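You operate a simulated robot arm through the tools that you are given. There is no shell and no other tool. Be economical: measure what you need, move in short steps, check, and stop when the job is done.

The job below is to be done with a simulated two-armed robot. You get a single attempt, and the scene is never put back.

## Task
Wipe up the spill on the jam bench with the dishcloth and put it back.

Only the result counts: the job must be done as asked and must still hold three seconds after the hand-in. Knocking over, shifting, dropping, spilling or breaking anything else fails it.

## Robot
Two 7-joint arms with two-finger parallel grippers on one trunk, on a base that drives. Base frame: it is fixed to the floor where the robot stands at the start and does not move with it; the origin is under the middle of the robot, x ahead of it, y to its left, z up; the surface under the hand at the start is at about z = 0.91. Lengths are in m, angles in degrees, forces in N, time in s.
The left shoulder is at the start at [0.05, 0.168, 1.182], the right one opposite. With the tool pointing down near the work surface each hand reaches from about 0.22 to 0.66 m from the robot's upright axis, wherever it stands, measured 20 degrees to its own side. Places, roughly: dishcloth [0.7, 0.2, 0.9]. Payload 1.57 kg a hand.
The TCP of each hand is the grasp point between the finger pads, 0.03 m short of the fingertips. In the tool frame z runs along the fingers and y along their closing line. Largest opening 0.08 m; finger width 0.017, thickness 0.012; the body of the gripper, 0.04 by 0.082 m, starts 0.08 m behind the TCP.
Orientation is that of the tool frame in the base frame, as [roll, pitch, yaw] about the fixed x, y, z axes, in that order (R = Rz(yaw) Ry(pitch) Rx(roll)). With the fingers straight down and closing along the base's y, the tool's x points along the base's -x, its y along +y and its z along -z.

## Interface
- The arms move only by the tool play_rows. It takes "left_plan", "right_plan" or both (then of equal length, played together; a hand with none holds still); each is a list of rows, each an object of numbers (a shift or turn left out is 0, a gripper value left out holds the last): "tx", "ty", "tz": the shift along the tool's x, y, z in m; "wx", "wy", "wz": the turn, a rotation vector about the tool's x, y, z in degrees; "gripper": the closure in counts, from 0 (fully open) to 255 (shut). In form: [{"tx": .., "ty": .., "tz": .., "wx": .., "wy": .., "wz": .., "gripper": ..}, ...]. A call has 1 to 8 rows; each row shifts and turns the commanded pose from where the row before left it, along the tool's axes as they then stand. A row lasts 0.2 s, in which the tool goes at most 0.05 m and 8.6 degrees; a call with a longer step from one row to the next is refused whole, and so is a gripper value outside its range. Where a pose cannot be reached the arm comes as near as it can. A force on the tool above 40 N (or 10 N above the force at the start of the call, whichever is more), or a blocked arm, ends the call early, and 0.2 s more pass. The fingers move at their own pace (about 0.045 m/s each) and stop on an object; they squeeze with about 20 N. The grip force told is the motor's: it shows also when the fingers shut on nothing. Time passes only in rows, and 0.2 s behind the last, so rows that do not move let the fingers close. The reply holds the time, the measured pose of the TCP, the force on the tool along the base axes, the opening and the grip force, in the units named above and with some noise, with the torque about the TCP (base axes, N m) and any sound that the robot's microphone picked up, and new pictures: "views" is both (left out), scene, wrist or none (wrist: the cameras of the hands that moved).
- Cameras (640 x 400 px; columns grow to the right, rows downward): "scene" is now at [0.1292, 0.0085, 1.3936]; the picture's right is [0.08, -1.00, 0.00], its down [-0.56, -0.04, -0.83] and it looks along [0.82, 0.06, -0.56] (base axes); focal length 264 px, centre (320, 200). "left" rides on the left gripper at [0.072, 0.007, -0.122] in its tool frame; the picture's right is [-0.09, 1.00, 0.00], its down [-0.84, -0.08, -0.54] and it looks along [-0.54, -0.05, 0.84] (tool axes); focal length 238 px, centre (320, 200). "right" rides on the right gripper at [0.072, -0.007, -0.122] in its tool frame; the picture's right is [0.09, 1.00, 0.00], its down [-0.84, 0.08, -0.54] and it looks along [-0.54, 0.05, 0.84] (tool axes); focal length 238 px, centre (320, 200). There is no depth. A picture from a camera that has moved, and an enlarged one, comes with that camera's place and axes in the base frame and with its lens.
- slide_trunk(by): slides the trunk up (or, below 0, down) by that many m; the arms and the scene camera ride with it, the base frame stays. It gives what a move gives, with no picture.
- steer(legs): drives the robot by 1 to 6 legs, each [ahead, left, turn to the left] in m, m and degrees, along the robot's own axes; the way and the turn of a leg run together, so that a leg with both is an arc; at most 1.5 m and 180 degrees a leg. The arms and the cameras ride along, it lands a little off, and it stops where it bumps. It gives what a move gives, and a new picture of the scene camera.
- head_to(pan, tilt): turns the head with the scene camera to pan (to the left, within 80 degrees either way) and tilt (down, from -29 to 69), counted from straight ahead of the robot. It gives what a move gives, and a new picture of the scene camera.
- close_up(camera, box): a new picture of the part [left, top, right, bottom] of that camera's present view, enlarged. The clock stands still meanwhile.
- finish_job(): hands the job in; it is judged then, once.

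Go step by step. Nothing tells you exact positions but the pictures and the camera data: compare them with the known pose of the tool, close in by small moves and look again before you grip or let go. The budget is 120 turns and 260 pictures, counting those below and the enlarged ones. Unless the task says otherwise, let go and move clear before handing in, and close with one line.

The tools are called after "Request:" as name(argument=value, ...) on one line, values as JSON. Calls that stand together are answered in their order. play_rows: Moves the arms, as the interface text tells. Its arguments: {"type":"object","properties":{"left_plan":{"type":"array","items":{"type":"object","properties":{"tx":{"type":"number"},"ty":{"type":"number"},"tz":{"type":"number"},"wx":{"type":"number"},"wy":{"type":"number"},"wz":{"type":"number"},"gripper":{"type":"number"}}}},"right_plan":{"type":"array","items":{"type":"object","properties":{"tx":{"type":"number"},"ty":{"type":"number"},"tz":{"type":"number"},"wx":{"type":"number"},"wy":{"type":"number"},"wz":{"type":"number"},"gripper":{"type":"number"}}}},"views":{"type":"string","enum":["both","scene","wrist","none"]}},"required":[]} The other tools are called the same way: slide_trunk (by) slides the trunk up or down; steer (legs) drives the base; head_to (pan, tilt) turns the head that bears the scene camera; close_up (camera, box) takes an enlarged picture of a part of a camera's view; finish_job () hands the job in.

At the start:

```text
clock: 0.0
left_ee_pos: [0.3748, 0.1697, 1.1798]
left_tool_rot: [-179.8, 0.0, 179.9]
left_wrist_force: [0.2, -0.6, 0.6]
left_torque: [-0.01, 0.0, 0.01]
left_gripper_width: 0.0801
left_grip_force: 0.0
right_ee_pos: [0.4598, -0.1147, 1.0923]
right_tool_rot: [180.0, 0.0, 179.9]
right_wrist_force: [0.3, -0.3, 0.3]
right_torque: [-0.01, 0.0, 0.01]
right_gripper_width: 0.08
right_grip_force: 0.1
trunk travel left (down, up): [-0.35, 0.093]
robot x, y, heading: [0.0005, -0.0008, -0.2]
head pan, tilt: [4.4, 34.2]
```

scene: 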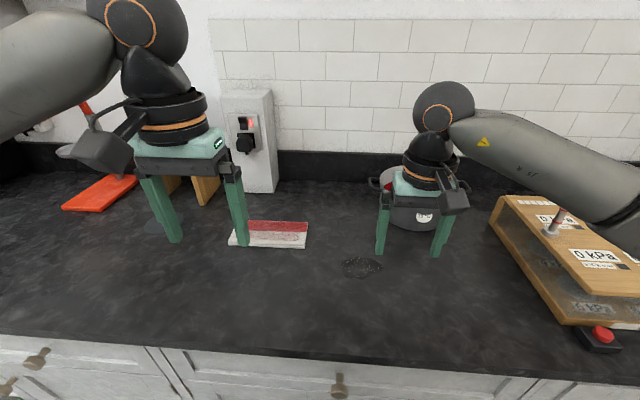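
right: 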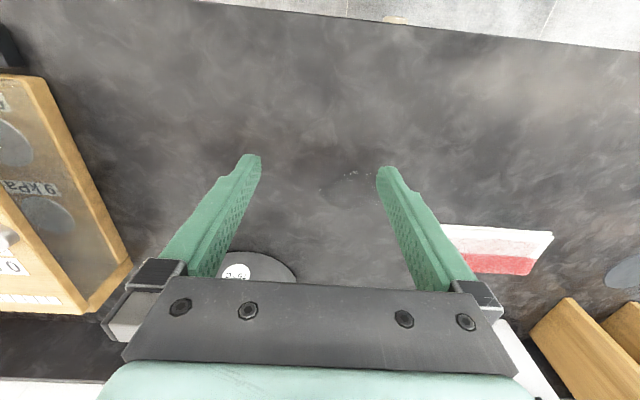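
left: 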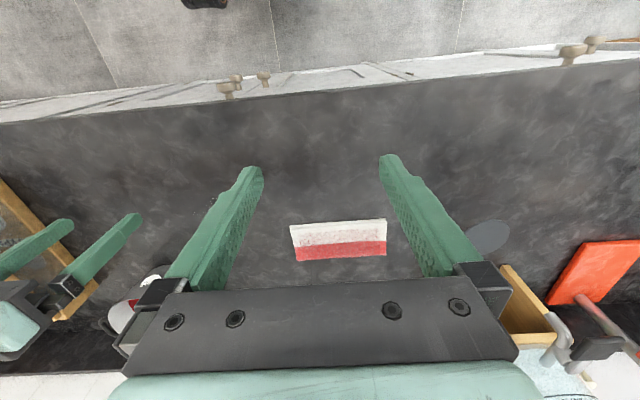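

I see a folded red/white cloth ahead-left, and a dark wet patch near the right hand. There is also a grey round patch further left. I'll look closer at each.

Request:
close_up(camera="scene", box=[220, 190, 460, 340])

Request:
close_up(camera="left", box=[240, 160, 640, 400])

Request:
close_up(camera="right", box=[220, 120, 620, 330])

```text
2.67 times, centred on (340, 265) of scene
camera zoom: at [0.1292, 0.0085, 1.3936], right [0.08, -1.0, 0.0], down [-0.56, -0.04, -0.83], along [0.82, 0.06, -0.56], focal length 705 px, centre (267, 27)
```

zoom: 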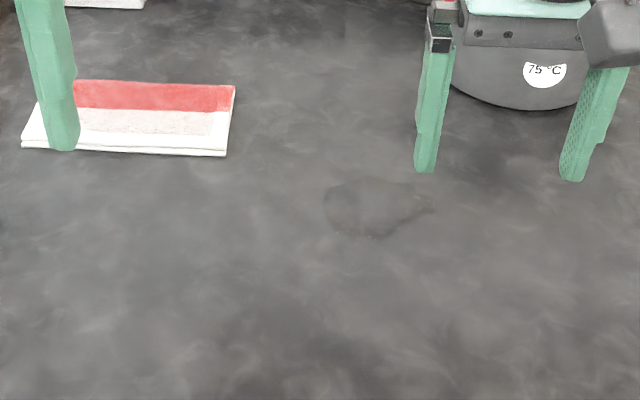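

```text
1.60 times, centred on (440, 280) of left
camera zoom: at [0.3034, 0.1787, 1.3031], right [0.09, 1.0, 0.0], down [0.84, -0.08, 0.54], along [0.54, -0.05, -0.84], focal length 381 px, centre (128, 72)
```

zoom: 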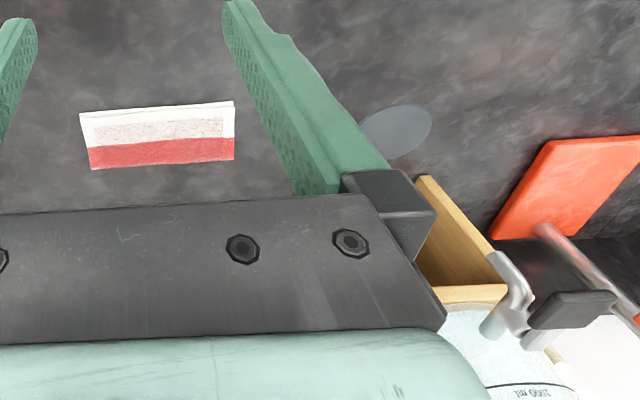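

```text
1.60 times, centred on (420, 225) of right
camera zoom: at [0.3873, -0.1209, 1.215], right [-0.09, 1.0, 0.0], down [0.84, 0.08, 0.54], along [0.54, 0.05, -0.84], focal length 381 px, centre (160, 160)
```

zoom: 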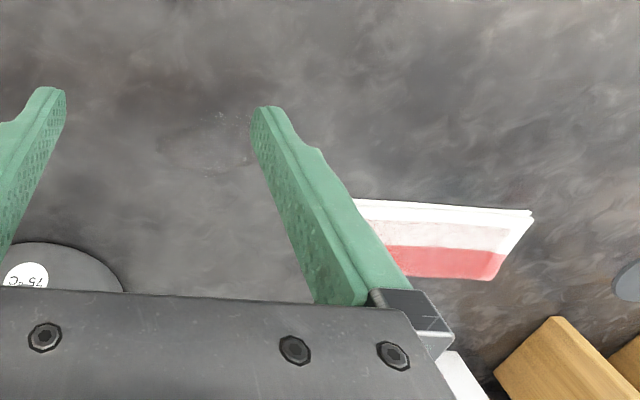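

The dark spill patch is near (0.56, -0.05). The folded cloth is about 0.2 x 0.1 m, centred near (0.66, 0.18). I'll pull the right hand back and up out of the way and look again.

Request:
play_rows(right_plan=[{"tz": -0.04}, {"tz": -0.04, "tx": 0.02}, {"tx": 0.04}, {"tx": 0.04}, {"ty": -0.04}, {"ty": -0.04}], left_plan=[{"tz": -0.02}, {"ty": 0.03}, {"ty": 0.04}, {"ty": 0.04}, {"ty": 0.04}, {}], views="both")

Request:
close_up(camera="scene", box=[0, 150, 320, 350])

Request:
close_up(camera="scene", box=[220, 150, 540, 350])

```text
clock: 1.4
left_ee_pos: [0.3731, 0.3202, 1.1997]
left_tool_rot: [-179.9, 0.0, 179.9]
left_wrist_force: [-0.7, 0.7, -0.3]
left_torque: [0.01, 0.0, 0.03]
left_gripper_width: 0.0799
left_grip_force: 0.1
right_ee_pos: [0.3609, -0.1947, 1.1712]
right_tool_rot: [179.9, -0.1, 180.0]
right_wrist_force: [0.1, -0.2, 0.1]
right_torque: [0.01, 0.04, 0.01]
right_gripper_width: 0.0798
right_grip_force: 0.1
trunk travel left (down, up): [-0.35, 0.093]
robot x, y, heading: [-0.0011, -0.0017, 0.0]
head pan, tilt: [4.4, 34.2]
camera scene: at [0.1289, 0.0076, 1.3936], right [0.08, -1.0, 0.0], down [-0.56, -0.04, -0.83], along [0.82, 0.06, -0.56], focal length 264 px, centre (320, 200)
camera right: at [0.2892, -0.202, 1.2937], right [-0.09, 1.0, 0.0], down [0.84, 0.08, 0.54], along [0.54, 0.05, -0.84], focal length 238 px, centre (320, 200)
camera left: at [0.3032, 0.3297, 1.3218], right [0.09, 1.0, 0.0], down [0.84, -0.08, 0.54], along [0.54, -0.05, -0.84], focal length 238 px, centre (320, 200)
```

scene: 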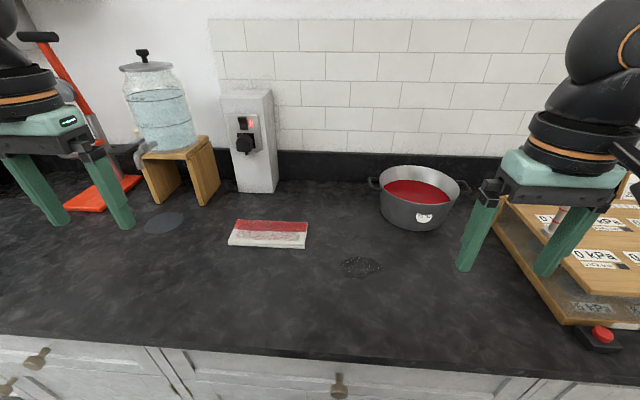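
right: 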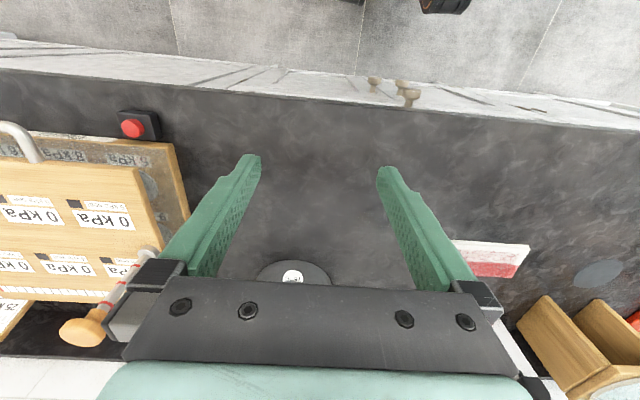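
left: 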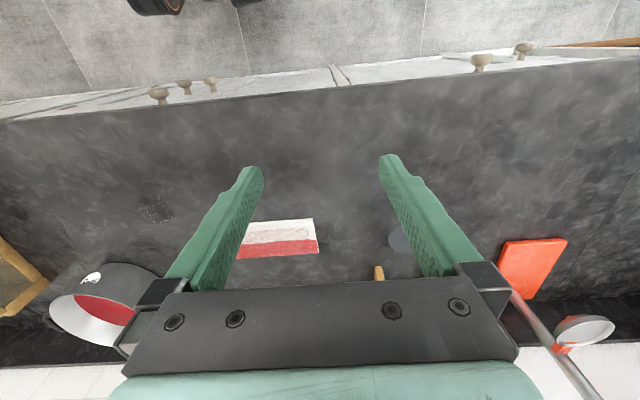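

```text
2.00 times, centred on (160, 250) of scene
camera zoom: at [0.1289, 0.0076, 1.3936], right [0.08, -1.0, 0.0], down [-0.56, -0.04, -0.83], along [0.82, 0.06, -0.56], focal length 529 px, centre (640, 100)
```

zoom: 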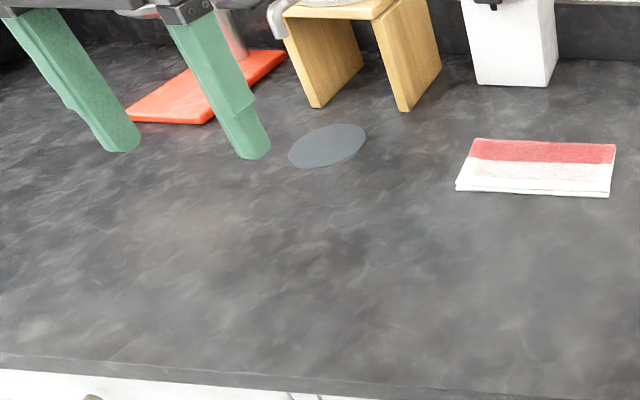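

```text
2.00 times, centred on (380, 250) of scene
camera zoom: at [0.1289, 0.0076, 1.3936], right [0.08, -1.0, 0.0], down [-0.56, -0.04, -0.83], along [0.82, 0.06, -0.56], focal length 529 px, centre (200, 100)
```

zoom: 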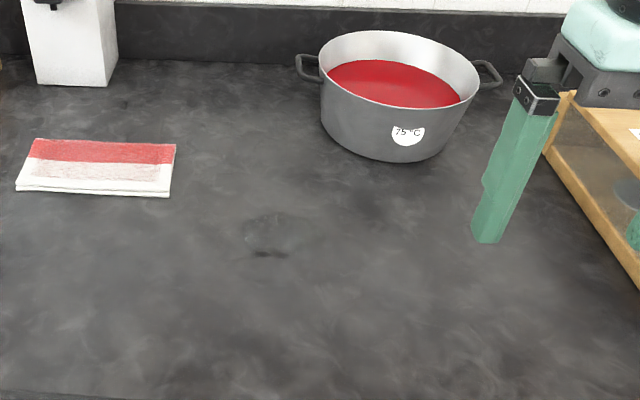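

The grey disc under the dispenser looks like a fixed mat, so the dark glistening patch is the spill. I'll bring the left hand back over the cloth and creep the base a little closer for reach.

Request:
play_rows(left_plan=[{"ty": -0.045}, {"ty": -0.045}, {"ty": -0.045}, {}], views="none")

Request:
steer(legs=[[0.06, 0, 0]])

```text
clock: 2.4
left_ee_pos: [0.3704, 0.186, 1.199]
left_tool_rot: [-179.8, 0.1, -180.0]
left_wrist_force: [-0.1, 0.1, 0.1]
left_torque: [-0.04, -0.02, -0.01]
left_gripper_width: 0.08
left_grip_force: 0.1
right_ee_pos: [0.3621, -0.1953, 1.171]
right_tool_rot: [-180.0, 0.0, 180.0]
right_wrist_force: [0.1, 0.5, 0.3]
right_torque: [-0.01, 0.0, -0.01]
right_gripper_width: 0.08
right_grip_force: 0.1
trunk travel left (down, up): [-0.35, 0.093]
robot x, y, heading: [0.0051, 0.0002, 0.1]
head pan, tilt: [4.4, 34.2]
```

```text
clock: 3.4
left_ee_pos: [0.4333, 0.1855, 1.1992]
left_tool_rot: [-179.8, -0.1, 180.0]
left_wrist_force: [-0.1, 0.2, -0.3]
left_torque: [0.01, 0.02, 0.03]
left_gripper_width: 0.0801
left_grip_force: 0.0
right_ee_pos: [0.4242, -0.1952, 1.1711]
right_tool_rot: [-180.0, -0.2, -180.0]
right_wrist_force: [0.5, -0.6, -0.6]
right_torque: [-0.03, -0.01, 0.02]
right_gripper_width: 0.0801
right_grip_force: 0.1
trunk travel left (down, up): [-0.35, 0.093]
robot x, y, heading: [0.0635, -0.0004, 0.0]
head pan, tilt: [4.4, 34.2]
camera scene: at [0.1914, 0.0084, 1.3934], right [0.08, -1.0, 0.0], down [-0.56, -0.04, -0.83], along [0.82, 0.06, -0.56], focal length 264 px, centre (320, 200)
```

scene: 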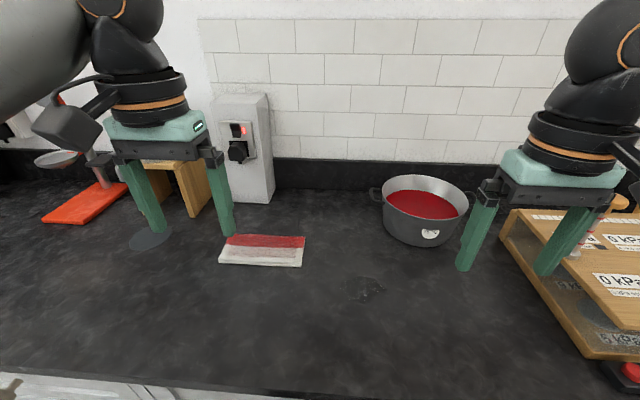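

No bump. Now I'll move the left hand over the cloth at mid height and look.

Request:
play_rows(left_plan=[{"tx": -0.045}, {"tx": -0.045}, {"tx": -0.045}, {"tx": -0.03, "tz": 0.03}, {"tz": 0.045}, {"tz": 0.045}, {"tz": 0.03}, {}])

Request:
close_up(camera="left", box=[200, 60, 440, 290])

Request:
close_up(camera="scene", box=[180, 180, 340, 280])

```text
clock: 5.2
left_ee_pos: [0.5984, 0.1846, 1.0478]
left_tool_rot: [-179.9, 0.0, 179.9]
left_wrist_force: [0.1, -0.2, -0.2]
left_torque: [-0.01, -0.01, 0.0]
left_gripper_width: 0.0799
left_grip_force: 0.1
right_ee_pos: [0.4226, -0.1936, 1.1713]
right_tool_rot: [-180.0, 0.0, -180.0]
right_wrist_force: [0.0, 0.6, -0.2]
right_torque: [0.0, 0.02, 0.02]
right_gripper_width: 0.0799
right_grip_force: 0.0
trunk travel left (down, up): [-0.35, 0.093]
robot x, y, heading: [0.0612, 0.0031, -0.1]
head pan, tilt: [4.4, 34.2]
camera scene: at [0.1903, 0.0083, 1.3936], right [0.08, -1.0, 0.0], down [-0.56, -0.04, -0.83], along [0.82, 0.06, -0.56], focal length 264 px, centre (320, 200)
camera left: at [0.5291, 0.1939, 1.1699], right [0.09, 1.0, 0.0], down [0.84, -0.08, 0.54], along [0.54, -0.05, -0.84], focal length 238 px, centre (320, 200)
```

scene: 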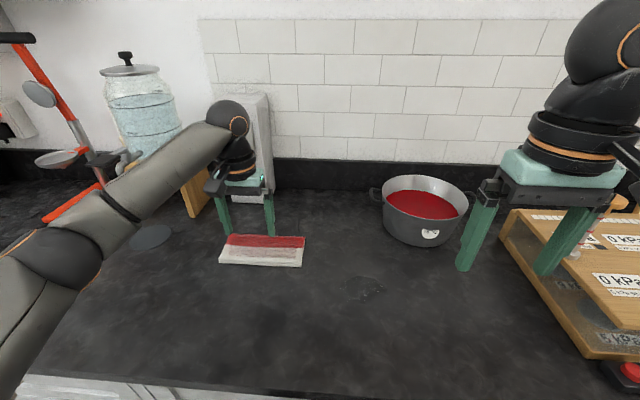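
left: 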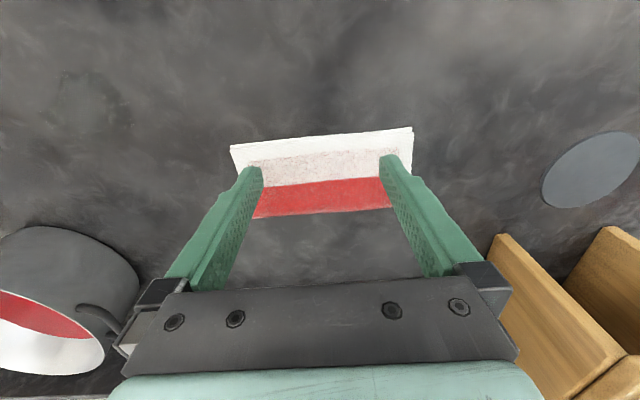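

```text
1.74 times, centred on (320, 175) of left
camera zoom: at [0.5291, 0.1939, 1.1699], right [0.09, 1.0, 0.0], down [0.84, -0.08, 0.54], along [0.54, -0.05, -0.84], focal length 414 px, centre (320, 244)
```

zoom: 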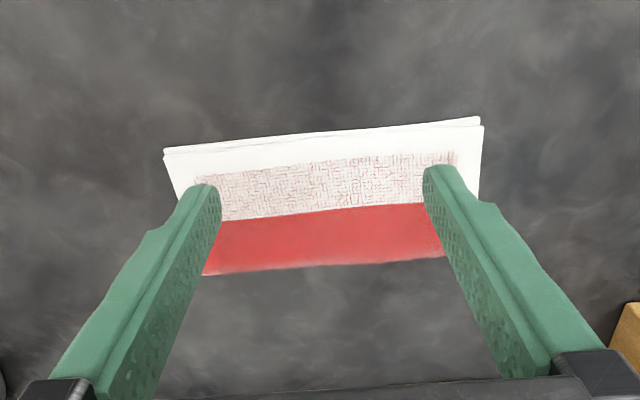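

```text
4.00 times, centred on (260, 230) of scene
camera zoom: at [0.1903, 0.0083, 1.3936], right [0.08, -1.0, 0.0], down [-0.56, -0.04, -0.83], along [0.82, 0.06, -0.56], focal length 1058 px, centre (560, 80)
```

zoom: 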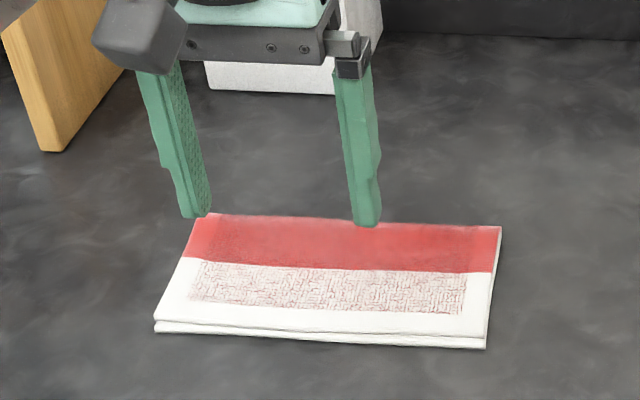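

The cloth spans about x 0.612–0.713, y 0.086–0.286, and is roughly 1 cm thick. It's too wide to straddle, so I'll lower the open fingers onto its middle and feel for contact, to see whether pressing lets me slide it.

Request:
play_rows(left_plan=[{"tx": -0.032, "tz": 0.02}, {"tx": -0.032, "tz": 0.03}, {"tz": 0.025}, {"tz": 0.005}, {}], views="none")

Request:
play_rows(left_plan=[{"tz": 0.005}, {"tz": 0.005}, {"tz": 0.005}, {}])

Request:
close_up(camera="scene", box=[180, 180, 340, 280])

```text
clock: 6.4
left_ee_pos: [0.6629, 0.1831, 0.9698]
left_tool_rot: [-179.9, -0.1, 179.8]
left_wrist_force: [-0.1, 0.0, 0.2]
left_torque: [0.04, -0.02, -0.03]
left_gripper_width: 0.08
left_grip_force: 0.0
right_ee_pos: [0.4235, -0.1949, 1.1719]
right_tool_rot: [180.0, 0.1, 179.9]
right_wrist_force: [-0.9, 0.0, 0.2]
right_torque: [-0.02, -0.02, -0.01]
right_gripper_width: 0.0798
right_grip_force: 0.0
trunk travel left (down, up): [-0.35, 0.093]
robot x, y, heading: [0.0582, 0.0036, 0.1]
head pan, tilt: [4.4, 34.2]
```

```text
clock: 7.4
left_ee_pos: [0.6617, 0.1838, 0.9538]
left_tool_rot: [-179.8, 0.0, 179.9]
left_wrist_force: [0.2, 0.7, -0.3]
left_torque: [-0.02, -0.02, 0.01]
left_gripper_width: 0.0802
left_grip_force: 0.1
right_ee_pos: [0.4229, -0.1946, 1.1721]
right_tool_rot: [-179.9, 0.0, -180.0]
right_wrist_force: [1.0, -0.1, -0.1]
right_torque: [0.01, 0.0, 0.02]
right_gripper_width: 0.0801
right_grip_force: 0.0
trunk travel left (down, up): [-0.35, 0.093]
robot x, y, heading: [0.06, 0.0022, -0.0]
head pan, tilt: [4.4, 34.2]
camera scene: at [0.1903, 0.0084, 1.3936], right [0.08, -1.0, 0.0], down [-0.56, -0.04, -0.83], along [0.82, 0.06, -0.56], focal length 264 px, centre (320, 200)
camera left: at [0.5915, 0.1927, 1.0752], right [0.09, 1.0, 0.0], down [0.84, -0.08, 0.54], along [0.54, -0.05, -0.84], focal length 238 px, centre (320, 200)
```

scene: 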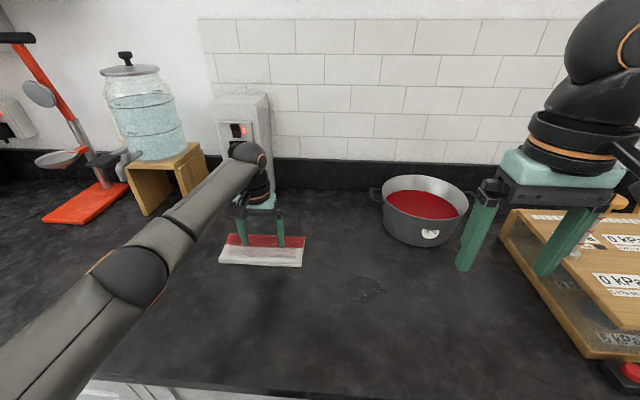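
left: 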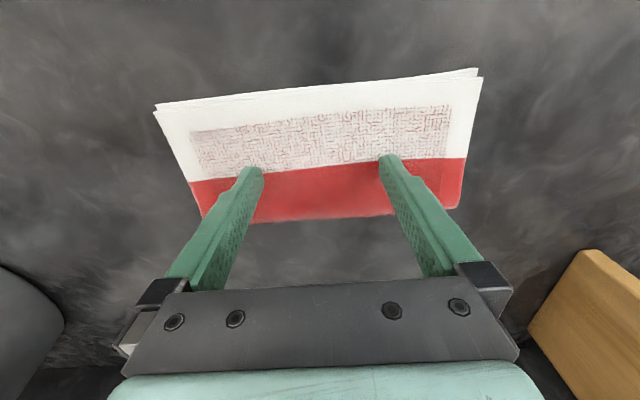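

```text
4.00 times, centred on (260, 230) of scene
camera zoom: at [0.1903, 0.0084, 1.3936], right [0.08, -1.0, 0.0], down [-0.56, -0.04, -0.83], along [0.82, 0.06, -0.56], focal length 1058 px, centre (560, 80)
```

zoom: 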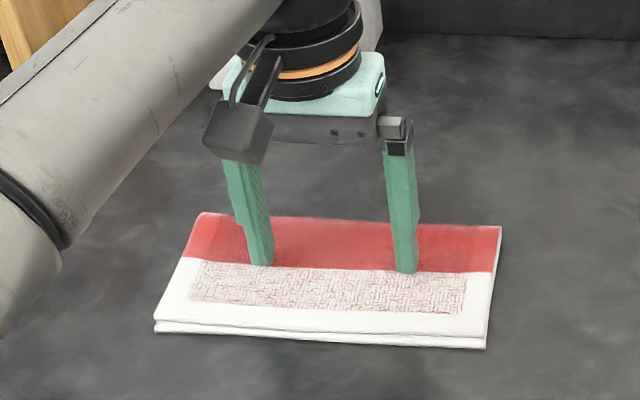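

The tips hover just above the middle of the cloth with no contact yet. I'll go down in small steps until I feel force.

Request:
play_rows(left_plan=[{"tz": 0.004}, {"tz": 0.003}, {}], views="none")

Request:
play_rows(left_plan=[{"tz": 0.003}, {"tz": 0.003}, {}], views="none")

```text
clock: 8.2
left_ee_pos: [0.6615, 0.1834, 0.949]
left_tool_rot: [180.0, 0.0, 180.0]
left_wrist_force: [0.2, 0.9, 2.4]
left_torque: [0.0, -0.01, -0.02]
left_gripper_width: 0.0798
left_grip_force: 0.1
right_ee_pos: [0.4225, -0.193, 1.1723]
right_tool_rot: [180.0, -0.1, 179.9]
right_wrist_force: [0.1, 1.5, 0.7]
right_torque: [0.01, -0.01, -0.01]
right_gripper_width: 0.0799
right_grip_force: 0.1
trunk travel left (down, up): [-0.35, 0.093]
robot x, y, heading: [0.0598, 0.004, -0.0]
head pan, tilt: [4.4, 34.2]
```

```text
clock: 9.0
left_ee_pos: [0.6617, 0.1832, 0.9444]
left_tool_rot: [-179.9, 0.4, 179.9]
left_wrist_force: [0.7, 4.7, 22.6]
left_torque: [0.22, 0.02, 0.03]
left_gripper_width: 0.0796
left_grip_force: 0.0
right_ee_pos: [0.4212, -0.1951, 1.1722]
right_tool_rot: [-180.0, 0.1, 180.0]
right_wrist_force: [-0.2, 0.2, -0.5]
right_torque: [0.01, 0.0, 0.04]
right_gripper_width: 0.0801
right_grip_force: 0.1
trunk travel left (down, up): [-0.35, 0.093]
robot x, y, heading: [0.0612, 0.0005, 0.0]
head pan, tilt: [4.4, 34.2]
```

I'm now pressing with about 22 N. I'll try a small sideways slide and see whether the cloth follows.

Request:
play_rows(left_plan=[{"ty": -0.01}, {"ty": -0.01}, {"ty": -0.01}, {}])

Request:
close_up(camera="scene", box=[180, 180, 340, 280])

```text
clock: 10.0
left_ee_pos: [0.6623, 0.1529, 0.9458]
left_tool_rot: [-179.9, 0.4, 179.9]
left_wrist_force: [-0.6, 5.5, 22.7]
left_torque: [0.24, 0.04, -0.05]
left_gripper_width: 0.0792
left_grip_force: 0.1
right_ee_pos: [0.4214, -0.1949, 1.1728]
right_tool_rot: [179.9, 0.2, 179.9]
right_wrist_force: [0.2, 0.6, 1.0]
right_torque: [-0.01, -0.01, 0.01]
right_gripper_width: 0.0802
right_grip_force: 0.0
trunk travel left (down, up): [-0.35, 0.093]
robot x, y, heading: [0.0618, -0.0006, 0.2]
head pan, tilt: [4.4, 34.2]
camera scene: at [0.1879, 0.0083, 1.3939], right [0.08, -1.0, 0.0], down [-0.56, -0.04, -0.83], along [0.83, 0.06, -0.56], focal length 264 px, centre (320, 200)
camera left: at [0.5909, 0.1616, 1.0664], right [0.09, 1.0, 0.0], down [0.83, -0.08, 0.55], along [0.54, -0.05, -0.84], focal length 238 px, centre (320, 200)
```

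scene: 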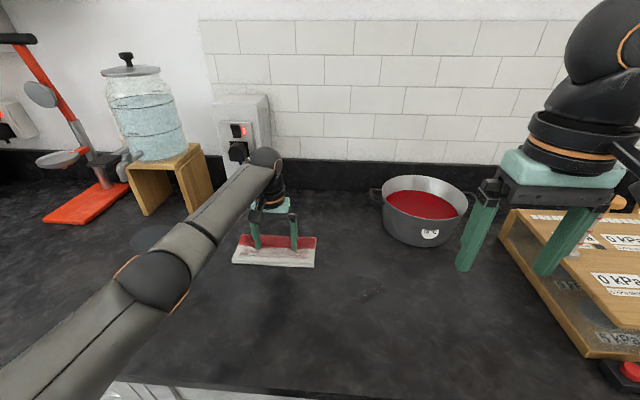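
left: 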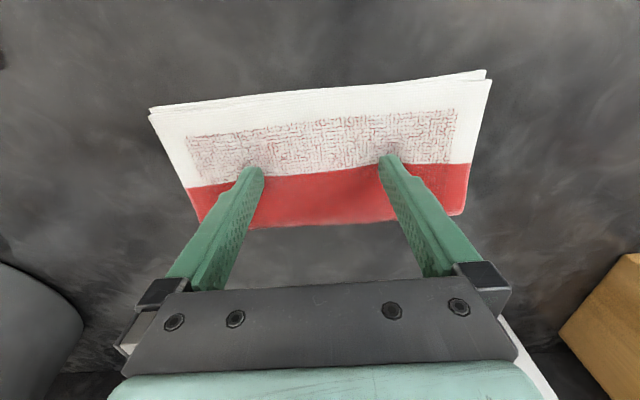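

```text
4.00 times, centred on (260, 230) of scene
camera zoom: at [0.1879, 0.0083, 1.3939], right [0.08, -1.0, 0.0], down [-0.56, -0.04, -0.83], along [0.83, 0.06, -0.56], focal length 1058 px, centre (560, 80)
```

zoom: 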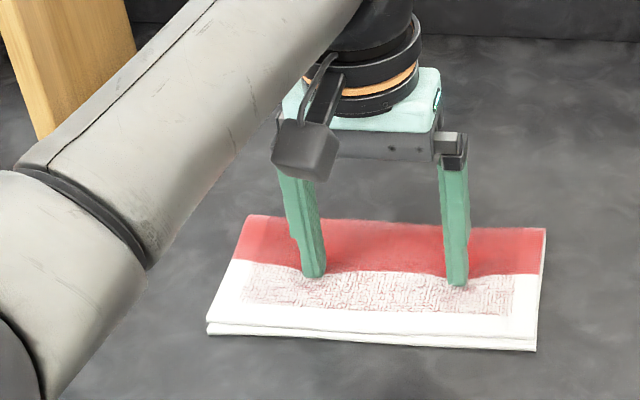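

The cloth follows the fingers faithfully. The spill is centred near (0.56, -0.057). I'll move the right hand a bit further away and drag the cloth back toward me first, then right.

Request:
play_rows(left_plan=[{"tx": 0.018}, {"tx": 0.018}, {"tx": 0.018}, {"tx": 0.018}, {"tx": 0.018}, {"tx": 0.01}, {}], right_plan=[{"tz": -0.03}, {"tz": -0.03}, {"ty": -0.03}, {"ty": -0.03}, {"ty": -0.03}, {}, {}])

```text
clock: 11.6
left_ee_pos: [0.5633, 0.1539, 0.9449]
left_tool_rot: [-179.7, 0.4, 179.9]
left_wrist_force: [7.1, -1.5, 27.8]
left_torque: [0.1, -0.19, -0.03]
left_gripper_width: 0.0789
left_grip_force: 0.0
right_ee_pos: [0.4194, -0.2856, 1.2293]
right_tool_rot: [179.9, 0.1, 179.9]
right_wrist_force: [-0.2, -0.4, 0.1]
right_torque: [0.01, 0.02, 0.01]
right_gripper_width: 0.08
right_grip_force: 0.0
trunk travel left (down, up): [-0.35, 0.093]
robot x, y, heading: [0.0606, 0.0005, 0.1]
head pan, tilt: [4.4, 34.2]
camera scene: at [0.1886, 0.0076, 1.3939], right [0.08, -1.0, 0.0], down [-0.56, -0.04, -0.83], along [0.83, 0.06, -0.56], focal length 264 px, centre (320, 200)
camera right: at [0.3467, -0.2927, 1.352], right [-0.09, 1.0, 0.0], down [0.84, 0.08, 0.54], along [0.54, 0.05, -0.84], focal length 238 px, centre (320, 200)
camera left: at [0.4913, 0.1621, 1.0661], right [0.09, 1.0, 0.0], down [0.83, -0.08, 0.55], along [0.55, -0.05, -0.84], focal length 238 px, centre (320, 200)
```

scene: 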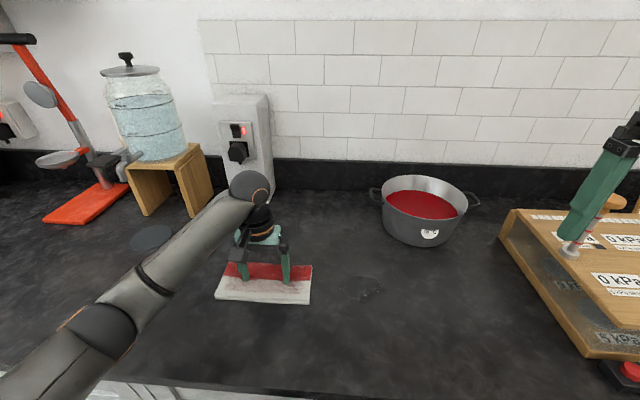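
right: 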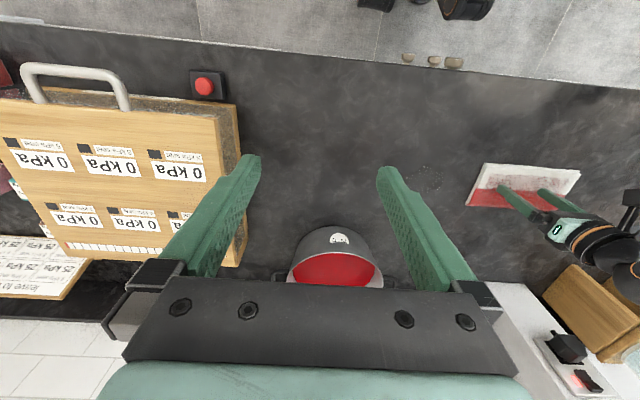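
left: 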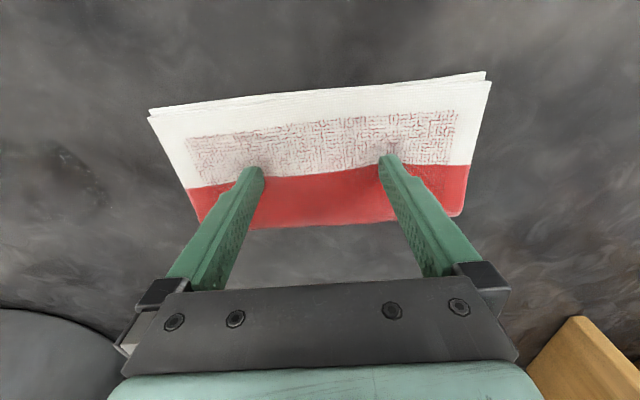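

It's tracking well, and the spill is confirmed at about (0.555, -0.055). Now I'll drag the cloth right, across the spill.

Request:
play_rows(left_plan=[{"ty": -0.02}, {"ty": -0.025}, {"ty": -0.025}, {"ty": -0.025}, {"ty": -0.025}, {"ty": -0.025}, {"ty": -0.025}, {}])

```text
clock: 13.4
left_ee_pos: [0.5598, -0.0155, 0.9453]
left_tool_rot: [-179.8, 0.3, 179.9]
left_wrist_force: [-3.1, 7.1, 26.9]
left_torque: [0.42, 0.11, -0.05]
left_gripper_width: 0.0794
left_grip_force: 0.1
right_ee_pos: [0.419, -0.2844, 1.2299]
right_tool_rot: [180.0, 0.1, 179.8]
right_wrist_force: [-0.1, -0.9, 0.7]
right_torque: [-0.03, 0.0, 0.06]
right_gripper_width: 0.08
right_grip_force: 0.0
trunk travel left (down, up): [-0.35, 0.093]
robot x, y, heading: [0.0601, 0.0014, -0.0]
head pan, tilt: [4.4, 34.2]
camera scene: at [0.1876, 0.0092, 1.3939], right [0.08, -1.0, 0.0], down [-0.56, -0.04, -0.83], along [0.83, 0.06, -0.56], focal length 264 px, centre (320, 200)
camera left: at [0.4896, -0.0071, 1.0663], right [0.1, 1.0, 0.0], down [0.83, -0.08, 0.55], along [0.54, -0.05, -0.84], focal length 238 px, centre (320, 200)
```

scene: 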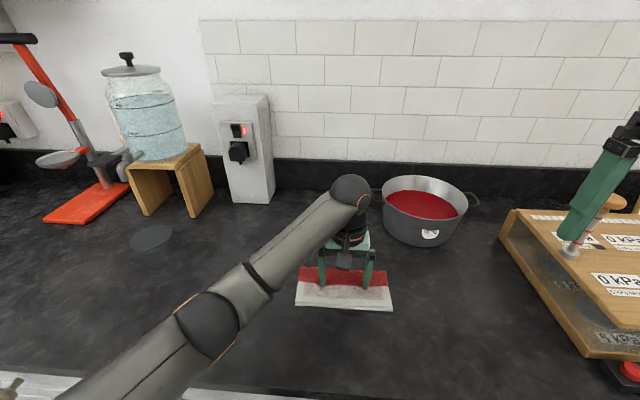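
left: 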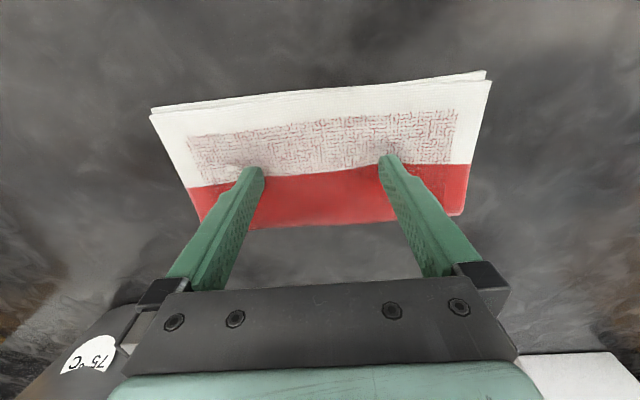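

The cloth is over the spill. I'll scrub with a few strokes around it.

Request:
play_rows(left_plan=[{"ty": -0.025}, {"ty": -0.025}, {"ty": -0.01, "tx": 0.01}, {"tx": 0.015}, {"ty": 0.025}, {"ty": 0.025}, {"tx": -0.015}, {"tx": -0.02}], views="none")

Request:
play_rows(left_plan=[{"tx": -0.01}, {"ty": -0.02}, {"ty": -0.025}, {"ty": -0.01}, {"tx": 0.02}, {"ty": 0.02}, {"ty": 0.02}, {}])

```text
clock: 15.2
left_ee_pos: [0.5681, -0.0265, 0.9443]
left_tool_rot: [-179.7, 0.4, 179.7]
left_wrist_force: [-10.2, -0.4, 34.1]
left_torque: [0.19, 0.3, 0.03]
left_gripper_width: 0.0792
left_grip_force: 0.1
right_ee_pos: [0.4181, -0.2855, 1.2309]
right_tool_rot: [180.0, 0.2, -180.0]
right_wrist_force: [0.0, -0.1, -0.6]
right_torque: [0.02, -0.02, -0.01]
right_gripper_width: 0.0799
right_grip_force: 0.1
trunk travel left (down, up): [-0.35, 0.093]
robot x, y, heading: [0.063, 0.0036, 0.1]
head pan, tilt: [4.4, 34.2]
```

```text
clock: 17.0
left_ee_pos: [0.5581, -0.0415, 0.9454]
left_tool_rot: [-179.6, 0.4, 179.8]
left_wrist_force: [0.0, -7.7, 30.2]
left_torque: [0.01, 0.0, -0.01]
left_gripper_width: 0.0788
left_grip_force: 0.1
right_ee_pos: [0.4189, -0.2872, 1.23]
right_tool_rot: [179.9, 0.1, 179.9]
right_wrist_force: [-0.1, -0.9, -0.1]
right_torque: [0.02, -0.02, -0.02]
right_gripper_width: 0.0803
right_grip_force: 0.1
trunk travel left (down, up): [-0.35, 0.093]
robot x, y, heading: [0.0595, -0.0022, 0.2]
head pan, tilt: [4.4, 34.2]
camera scene: at [0.1877, 0.0075, 1.394], right [0.08, -1.0, 0.0], down [-0.56, -0.04, -0.83], along [0.83, 0.06, -0.56], focal length 264 px, centre (320, 200)
camera left: at [0.4867, -0.0327, 1.066], right [0.1, 1.0, 0.0], down [0.83, -0.08, 0.55], along [0.55, -0.06, -0.84], focal length 238 px, centre (320, 200)
```

scene: 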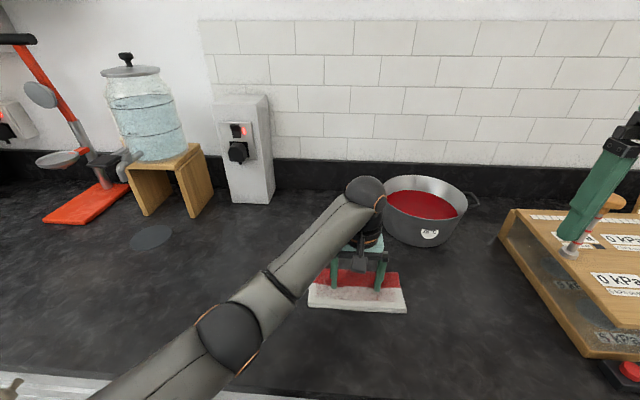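
left: 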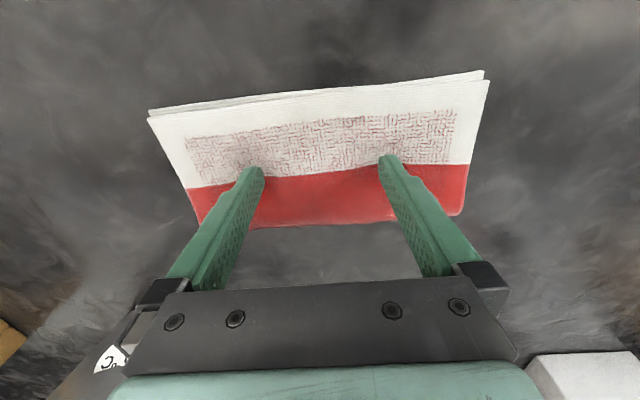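

No spill shows around the cloth. I'll slide it off to the left and inspect the spot.

Request:
play_rows(left_plan=[{"ty": 0.025}, {"ty": 0.025}, {"ty": 0.025}, {"ty": 0.025}, {"ty": 0.025}, {"ty": 0.025}, {"ty": 0.025}, {}], views="wrist")

Request:
close_up(camera="scene", box=[190, 210, 510, 400])

Request:
close_up(camera="right", box=[340, 80, 620, 260])

```text
clock: 18.8
left_ee_pos: [0.5626, 0.1317, 0.9451]
left_tool_rot: [-180.0, 0.2, 179.9]
left_wrist_force: [0.1, -4.7, 23.4]
left_torque: [-0.19, -0.02, 0.08]
left_gripper_width: 0.0797
left_grip_force: 0.0
right_ee_pos: [0.4199, -0.2847, 1.2301]
right_tool_rot: [179.8, 0.1, 180.0]
right_wrist_force: [-0.7, -0.2, -0.1]
right_torque: [0.04, 0.01, 0.0]
right_gripper_width: 0.08
right_grip_force: 0.0
trunk travel left (down, up): [-0.35, 0.093]
robot x, y, heading: [0.0586, -0.0025, -0.1]
head pan, tilt: [4.4, 34.2]
camera left: at [0.4913, 0.14, 1.0665], right [0.09, 1.0, 0.0], down [0.83, -0.08, 0.55], along [0.54, -0.05, -0.84], focal length 238 px, centre (320, 200)
```

left: 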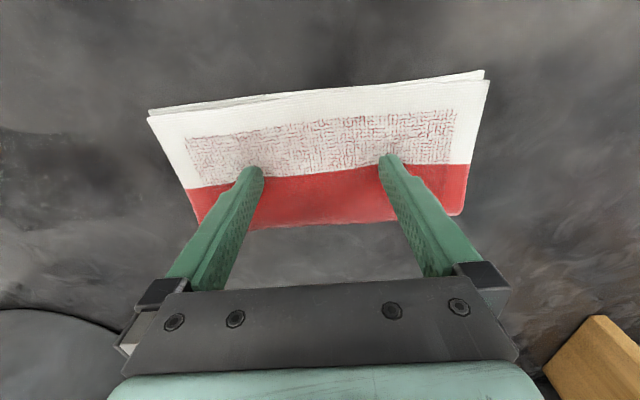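

```text
2.00 times, centred on (350, 305) of scene
camera zoom: at [0.1883, 0.0073, 1.3938], right [0.08, -1.0, 0.0], down [-0.56, -0.04, -0.83], along [0.83, 0.06, -0.56], focal length 529 px, centre (260, -10)
```

zoom: 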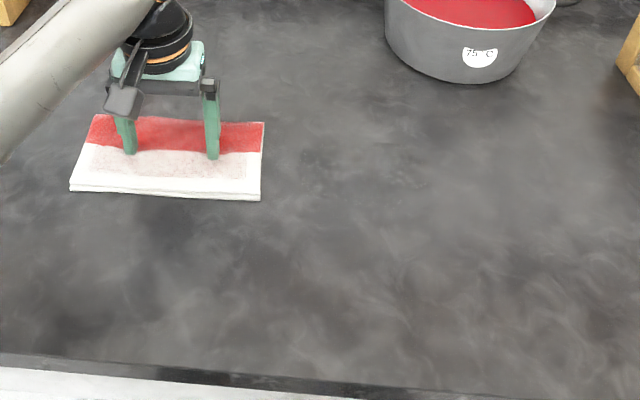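

```text
2.22 times, centred on (480, 170) of right
camera zoom: at [0.3465, -0.2927, 1.3519], right [-0.09, 1.0, 0.0], down [0.84, 0.08, 0.54], along [0.54, 0.05, -0.84], focal length 530 px, centre (-36, 267)
```

zoom: 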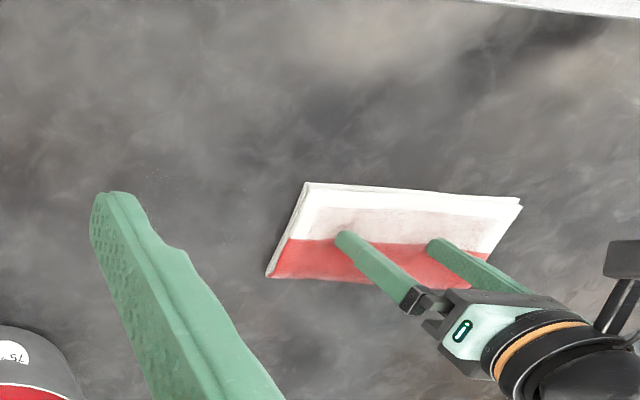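

The spot looks mostly clean, but I'll zoom in for any residue.

Request:
close_up(camera="scene", box=[320, 250, 420, 320])

Request:
close_up(camera="right", box=[370, 130, 470, 210])

Request:
close_up(camera="left", box=[0, 90, 180, 230])

```text
5.71 times, centred on (370, 285) of scene
camera zoom: at [0.1883, 0.0073, 1.3938], right [0.08, -1.0, 0.0], down [-0.56, -0.04, -0.83], along [0.83, 0.06, -0.56], focal length 1511 px, centre (34, -286)
```

zoom: 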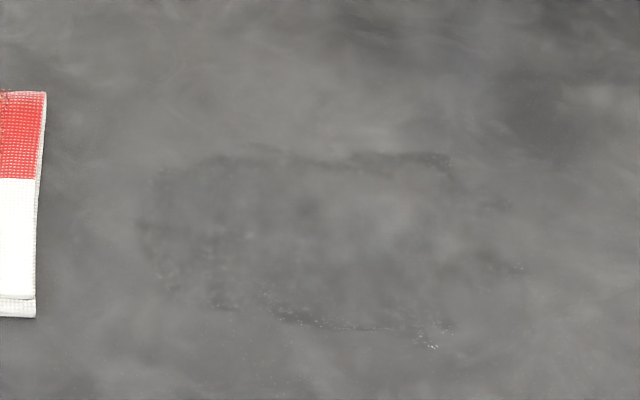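

```text
5.00 times, centred on (420, 170) of right
camera zoom: at [0.3465, -0.2927, 1.3519], right [-0.09, 1.0, 0.0], down [0.84, 0.08, 0.54], along [0.54, 0.05, -0.84], focal length 1192 px, centre (-180, 350)
```

zoom: 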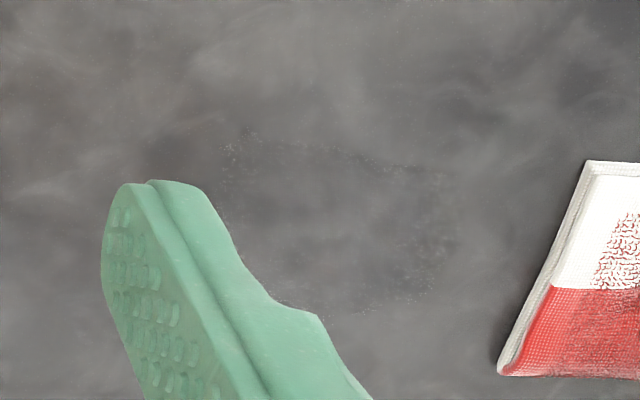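

```text
2.86 times, centred on (90, 160) of left
camera zoom: at [0.4913, 0.14, 1.0665], right [0.09, 1.0, 0.0], down [0.83, -0.08, 0.55], along [0.54, -0.05, -0.84], focal length 681 px, centre (977, 314)
```

zoom: 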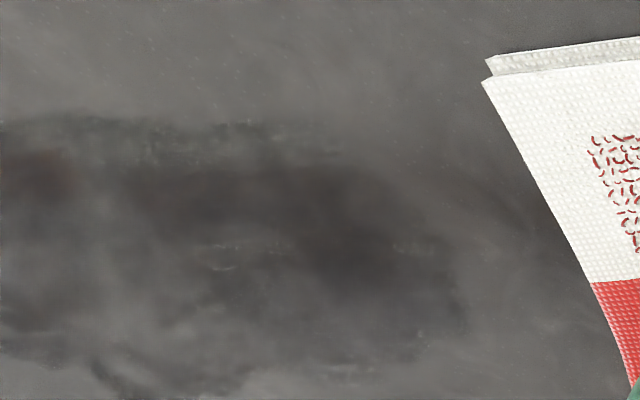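

A faint film remains over roughly x 0.517–0.60, y -0.147 to -0.006, which is larger than I first thought. I'll go back and scrub the whole area with several full passes.

Request:
play_rows(left_plan=[{"ty": -0.03}, {"ty": -0.035}, {"ty": -0.035}, {"ty": -0.035}, {"ty": -0.035}, {"ty": -0.035}, {"ty": -0.03}, {"ty": -0.03}], views="none")

Request:
play_rows(left_plan=[{"tx": 0.015}, {"tx": 0.01}, {"ty": 0.035}, {"ty": 0.035}, {"ty": 0.035}, {"ty": 0.03}, {"tx": -0.02}, {"tx": -0.02}], views="none")

Request:
play_rows(left_plan=[{"ty": -0.035}, {"ty": -0.035}, {"ty": -0.035}, {"ty": -0.03}, {"tx": 0.015}, {"ty": 0.035}, {"ty": 0.035}, {}], views="both")

```text
clock: 20.6
left_ee_pos: [0.5551, -0.1163, 0.9439]
left_tool_rot: [-179.8, 0.3, 179.9]
left_wrist_force: [4.6, 5.1, 25.5]
left_torque: [0.29, -0.14, -0.03]
left_gripper_width: 0.0789
left_grip_force: 0.1
left hand out of reach, approached as far as the arm can: row 8
right_ee_pos: [0.4199, -0.2839, 1.2308]
right_tool_rot: [180.0, 0.1, 180.0]
right_wrist_force: [-0.5, -0.9, 0.3]
right_torque: [-0.03, 0.0, -0.01]
right_gripper_width: 0.0801
right_grip_force: 0.1
trunk travel left (down, up): [-0.35, 0.093]
robot x, y, heading: [0.0628, 0.0016, -0.1]
head pan, tilt: [4.4, 34.2]
```

```text
clock: 22.4
left_ee_pos: [0.5693, 0.0167, 0.9434]
left_tool_rot: [-179.9, 0.3, 179.7]
left_wrist_force: [-9.3, 1.9, 32.7]
left_torque: [0.05, 0.29, -0.06]
left_gripper_width: 0.0793
left_grip_force: 0.0
right_ee_pos: [0.4175, -0.2848, 1.231]
right_tool_rot: [-179.9, 0.2, -179.9]
right_wrist_force: [0.3, 0.0, -0.1]
right_torque: [0.02, -0.01, 0.02]
right_gripper_width: 0.0798
right_grip_force: 0.1
trunk travel left (down, up): [-0.35, 0.093]
robot x, y, heading: [0.0654, -0.0004, -0.3]
head pan, tilt: [4.4, 34.2]
```

```text
clock: 24.2
left_ee_pos: [0.5568, -0.0287, 0.9448]
left_tool_rot: [-179.6, 0.6, 179.8]
left_wrist_force: [0.4, -9.0, 32.2]
left_torque: [0.07, 0.0, 0.03]
left_gripper_width: 0.0786
left_grip_force: 0.2
left hand out of reach, approached as far as the arm can: row 4
right_ee_pos: [0.4195, -0.2864, 1.2297]
right_tool_rot: [179.9, 0.1, 179.9]
right_wrist_force: [0.5, 0.0, 0.6]
right_torque: [0.0, 0.07, -0.01]
right_gripper_width: 0.08
right_grip_force: 0.0
trunk travel left (down, up): [-0.35, 0.093]
robot x, y, heading: [0.0587, -0.0021, -0.0]
head pan, tilt: [4.4, 34.2]
camera scene: at [0.1876, 0.0074, 1.3941], right [0.08, -1.0, 0.0], down [-0.56, -0.04, -0.83], along [0.83, 0.06, -0.56], focal length 264 px, centre (320, 200)
camera left: at [0.4849, -0.021, 1.0658], right [0.1, 1.0, 0.0], down [0.83, -0.08, 0.55], along [0.55, -0.06, -0.84], focal length 238 px, centre (320, 200)
```

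scene: 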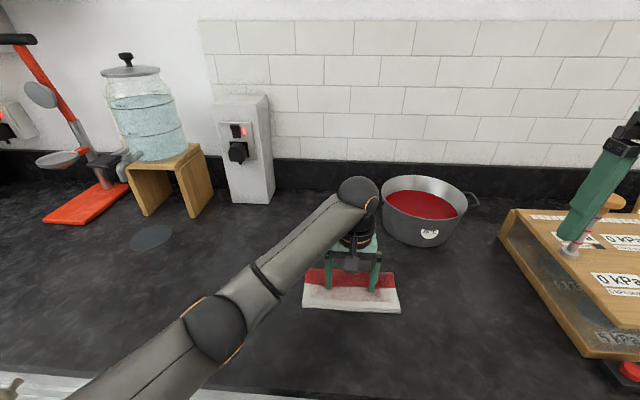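
left: 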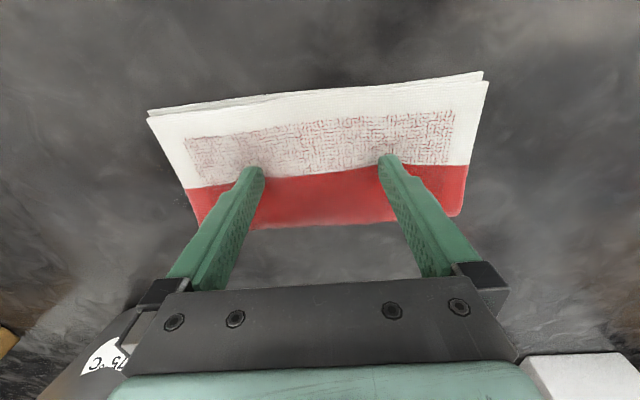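

I'll slide the cloth left again and inspect.

Request:
play_rows(left_plan=[{"ty": 0.025}, {"ty": 0.03}, {"ty": 0.03}, {"ty": 0.03}, {"ty": 0.03}, {"ty": 0.025}, {}], views="none")

Request:
close_up(camera="scene", box=[310, 240, 430, 330])

Request:
close_up(camera="left", box=[0, 90, 180, 230])

Request:
close_up(camera="right", box=[370, 130, 470, 210])

```text
clock: 25.8
left_ee_pos: [0.5552, 0.1453, 0.9452]
left_tool_rot: [-179.9, 0.2, 179.9]
left_wrist_force: [0.3, -6.9, 29.2]
left_torque: [-0.21, -0.01, 0.03]
left_gripper_width: 0.0793
left_grip_force: 0.1
right_ee_pos: [0.4193, -0.2865, 1.2303]
right_tool_rot: [179.9, 0.0, 179.9]
right_wrist_force: [0.8, -0.1, 0.1]
right_torque: [-0.02, -0.01, 0.01]
right_gripper_width: 0.08
right_grip_force: 0.1
trunk travel left (down, up): [-0.35, 0.093]
robot x, y, heading: [0.0637, -0.0021, 0.1]
head pan, tilt: [4.4, 34.2]
```

```text
4.44 times, centred on (370, 285) of scene
camera zoom: at [0.1879, 0.0068, 1.3939], right [0.08, -1.0, 0.0], down [-0.56, -0.04, -0.83], along [0.83, 0.06, -0.56], focal length 1175 px, centre (98, -178)
```

zoom: 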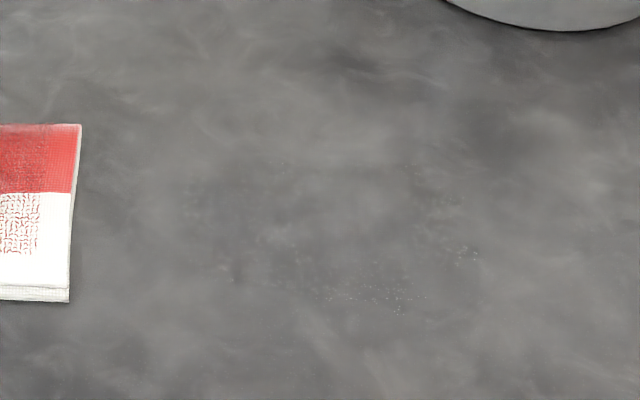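

```text
2.86 times, centred on (90, 160) of left
camera zoom: at [0.4841, 0.1534, 1.0661], right [0.09, 1.0, 0.0], down [0.83, -0.08, 0.55], along [0.54, -0.05, -0.84], focal length 681 px, centre (977, 314)
```

zoom: 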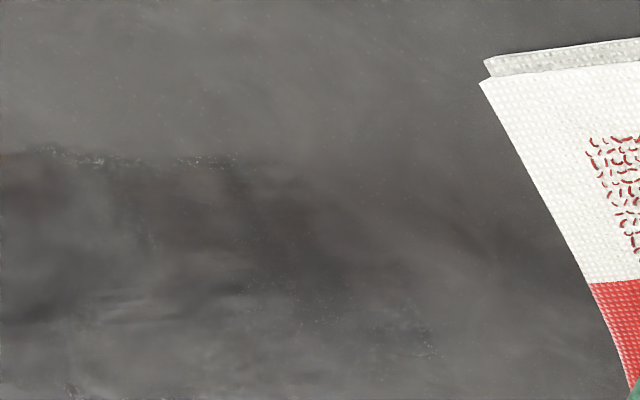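

```text
5.00 times, centred on (420, 170) of right
camera zoom: at [0.3461, -0.2931, 1.3519], right [-0.09, 1.0, 0.0], down [0.84, 0.08, 0.54], along [0.54, 0.05, -0.84], focal length 1192 px, centre (-180, 350)
```

zoom: 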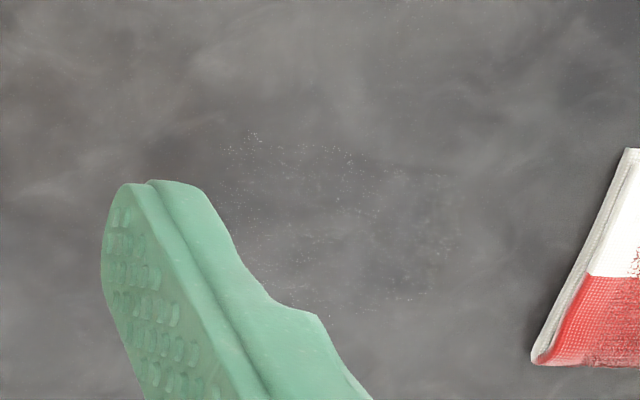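

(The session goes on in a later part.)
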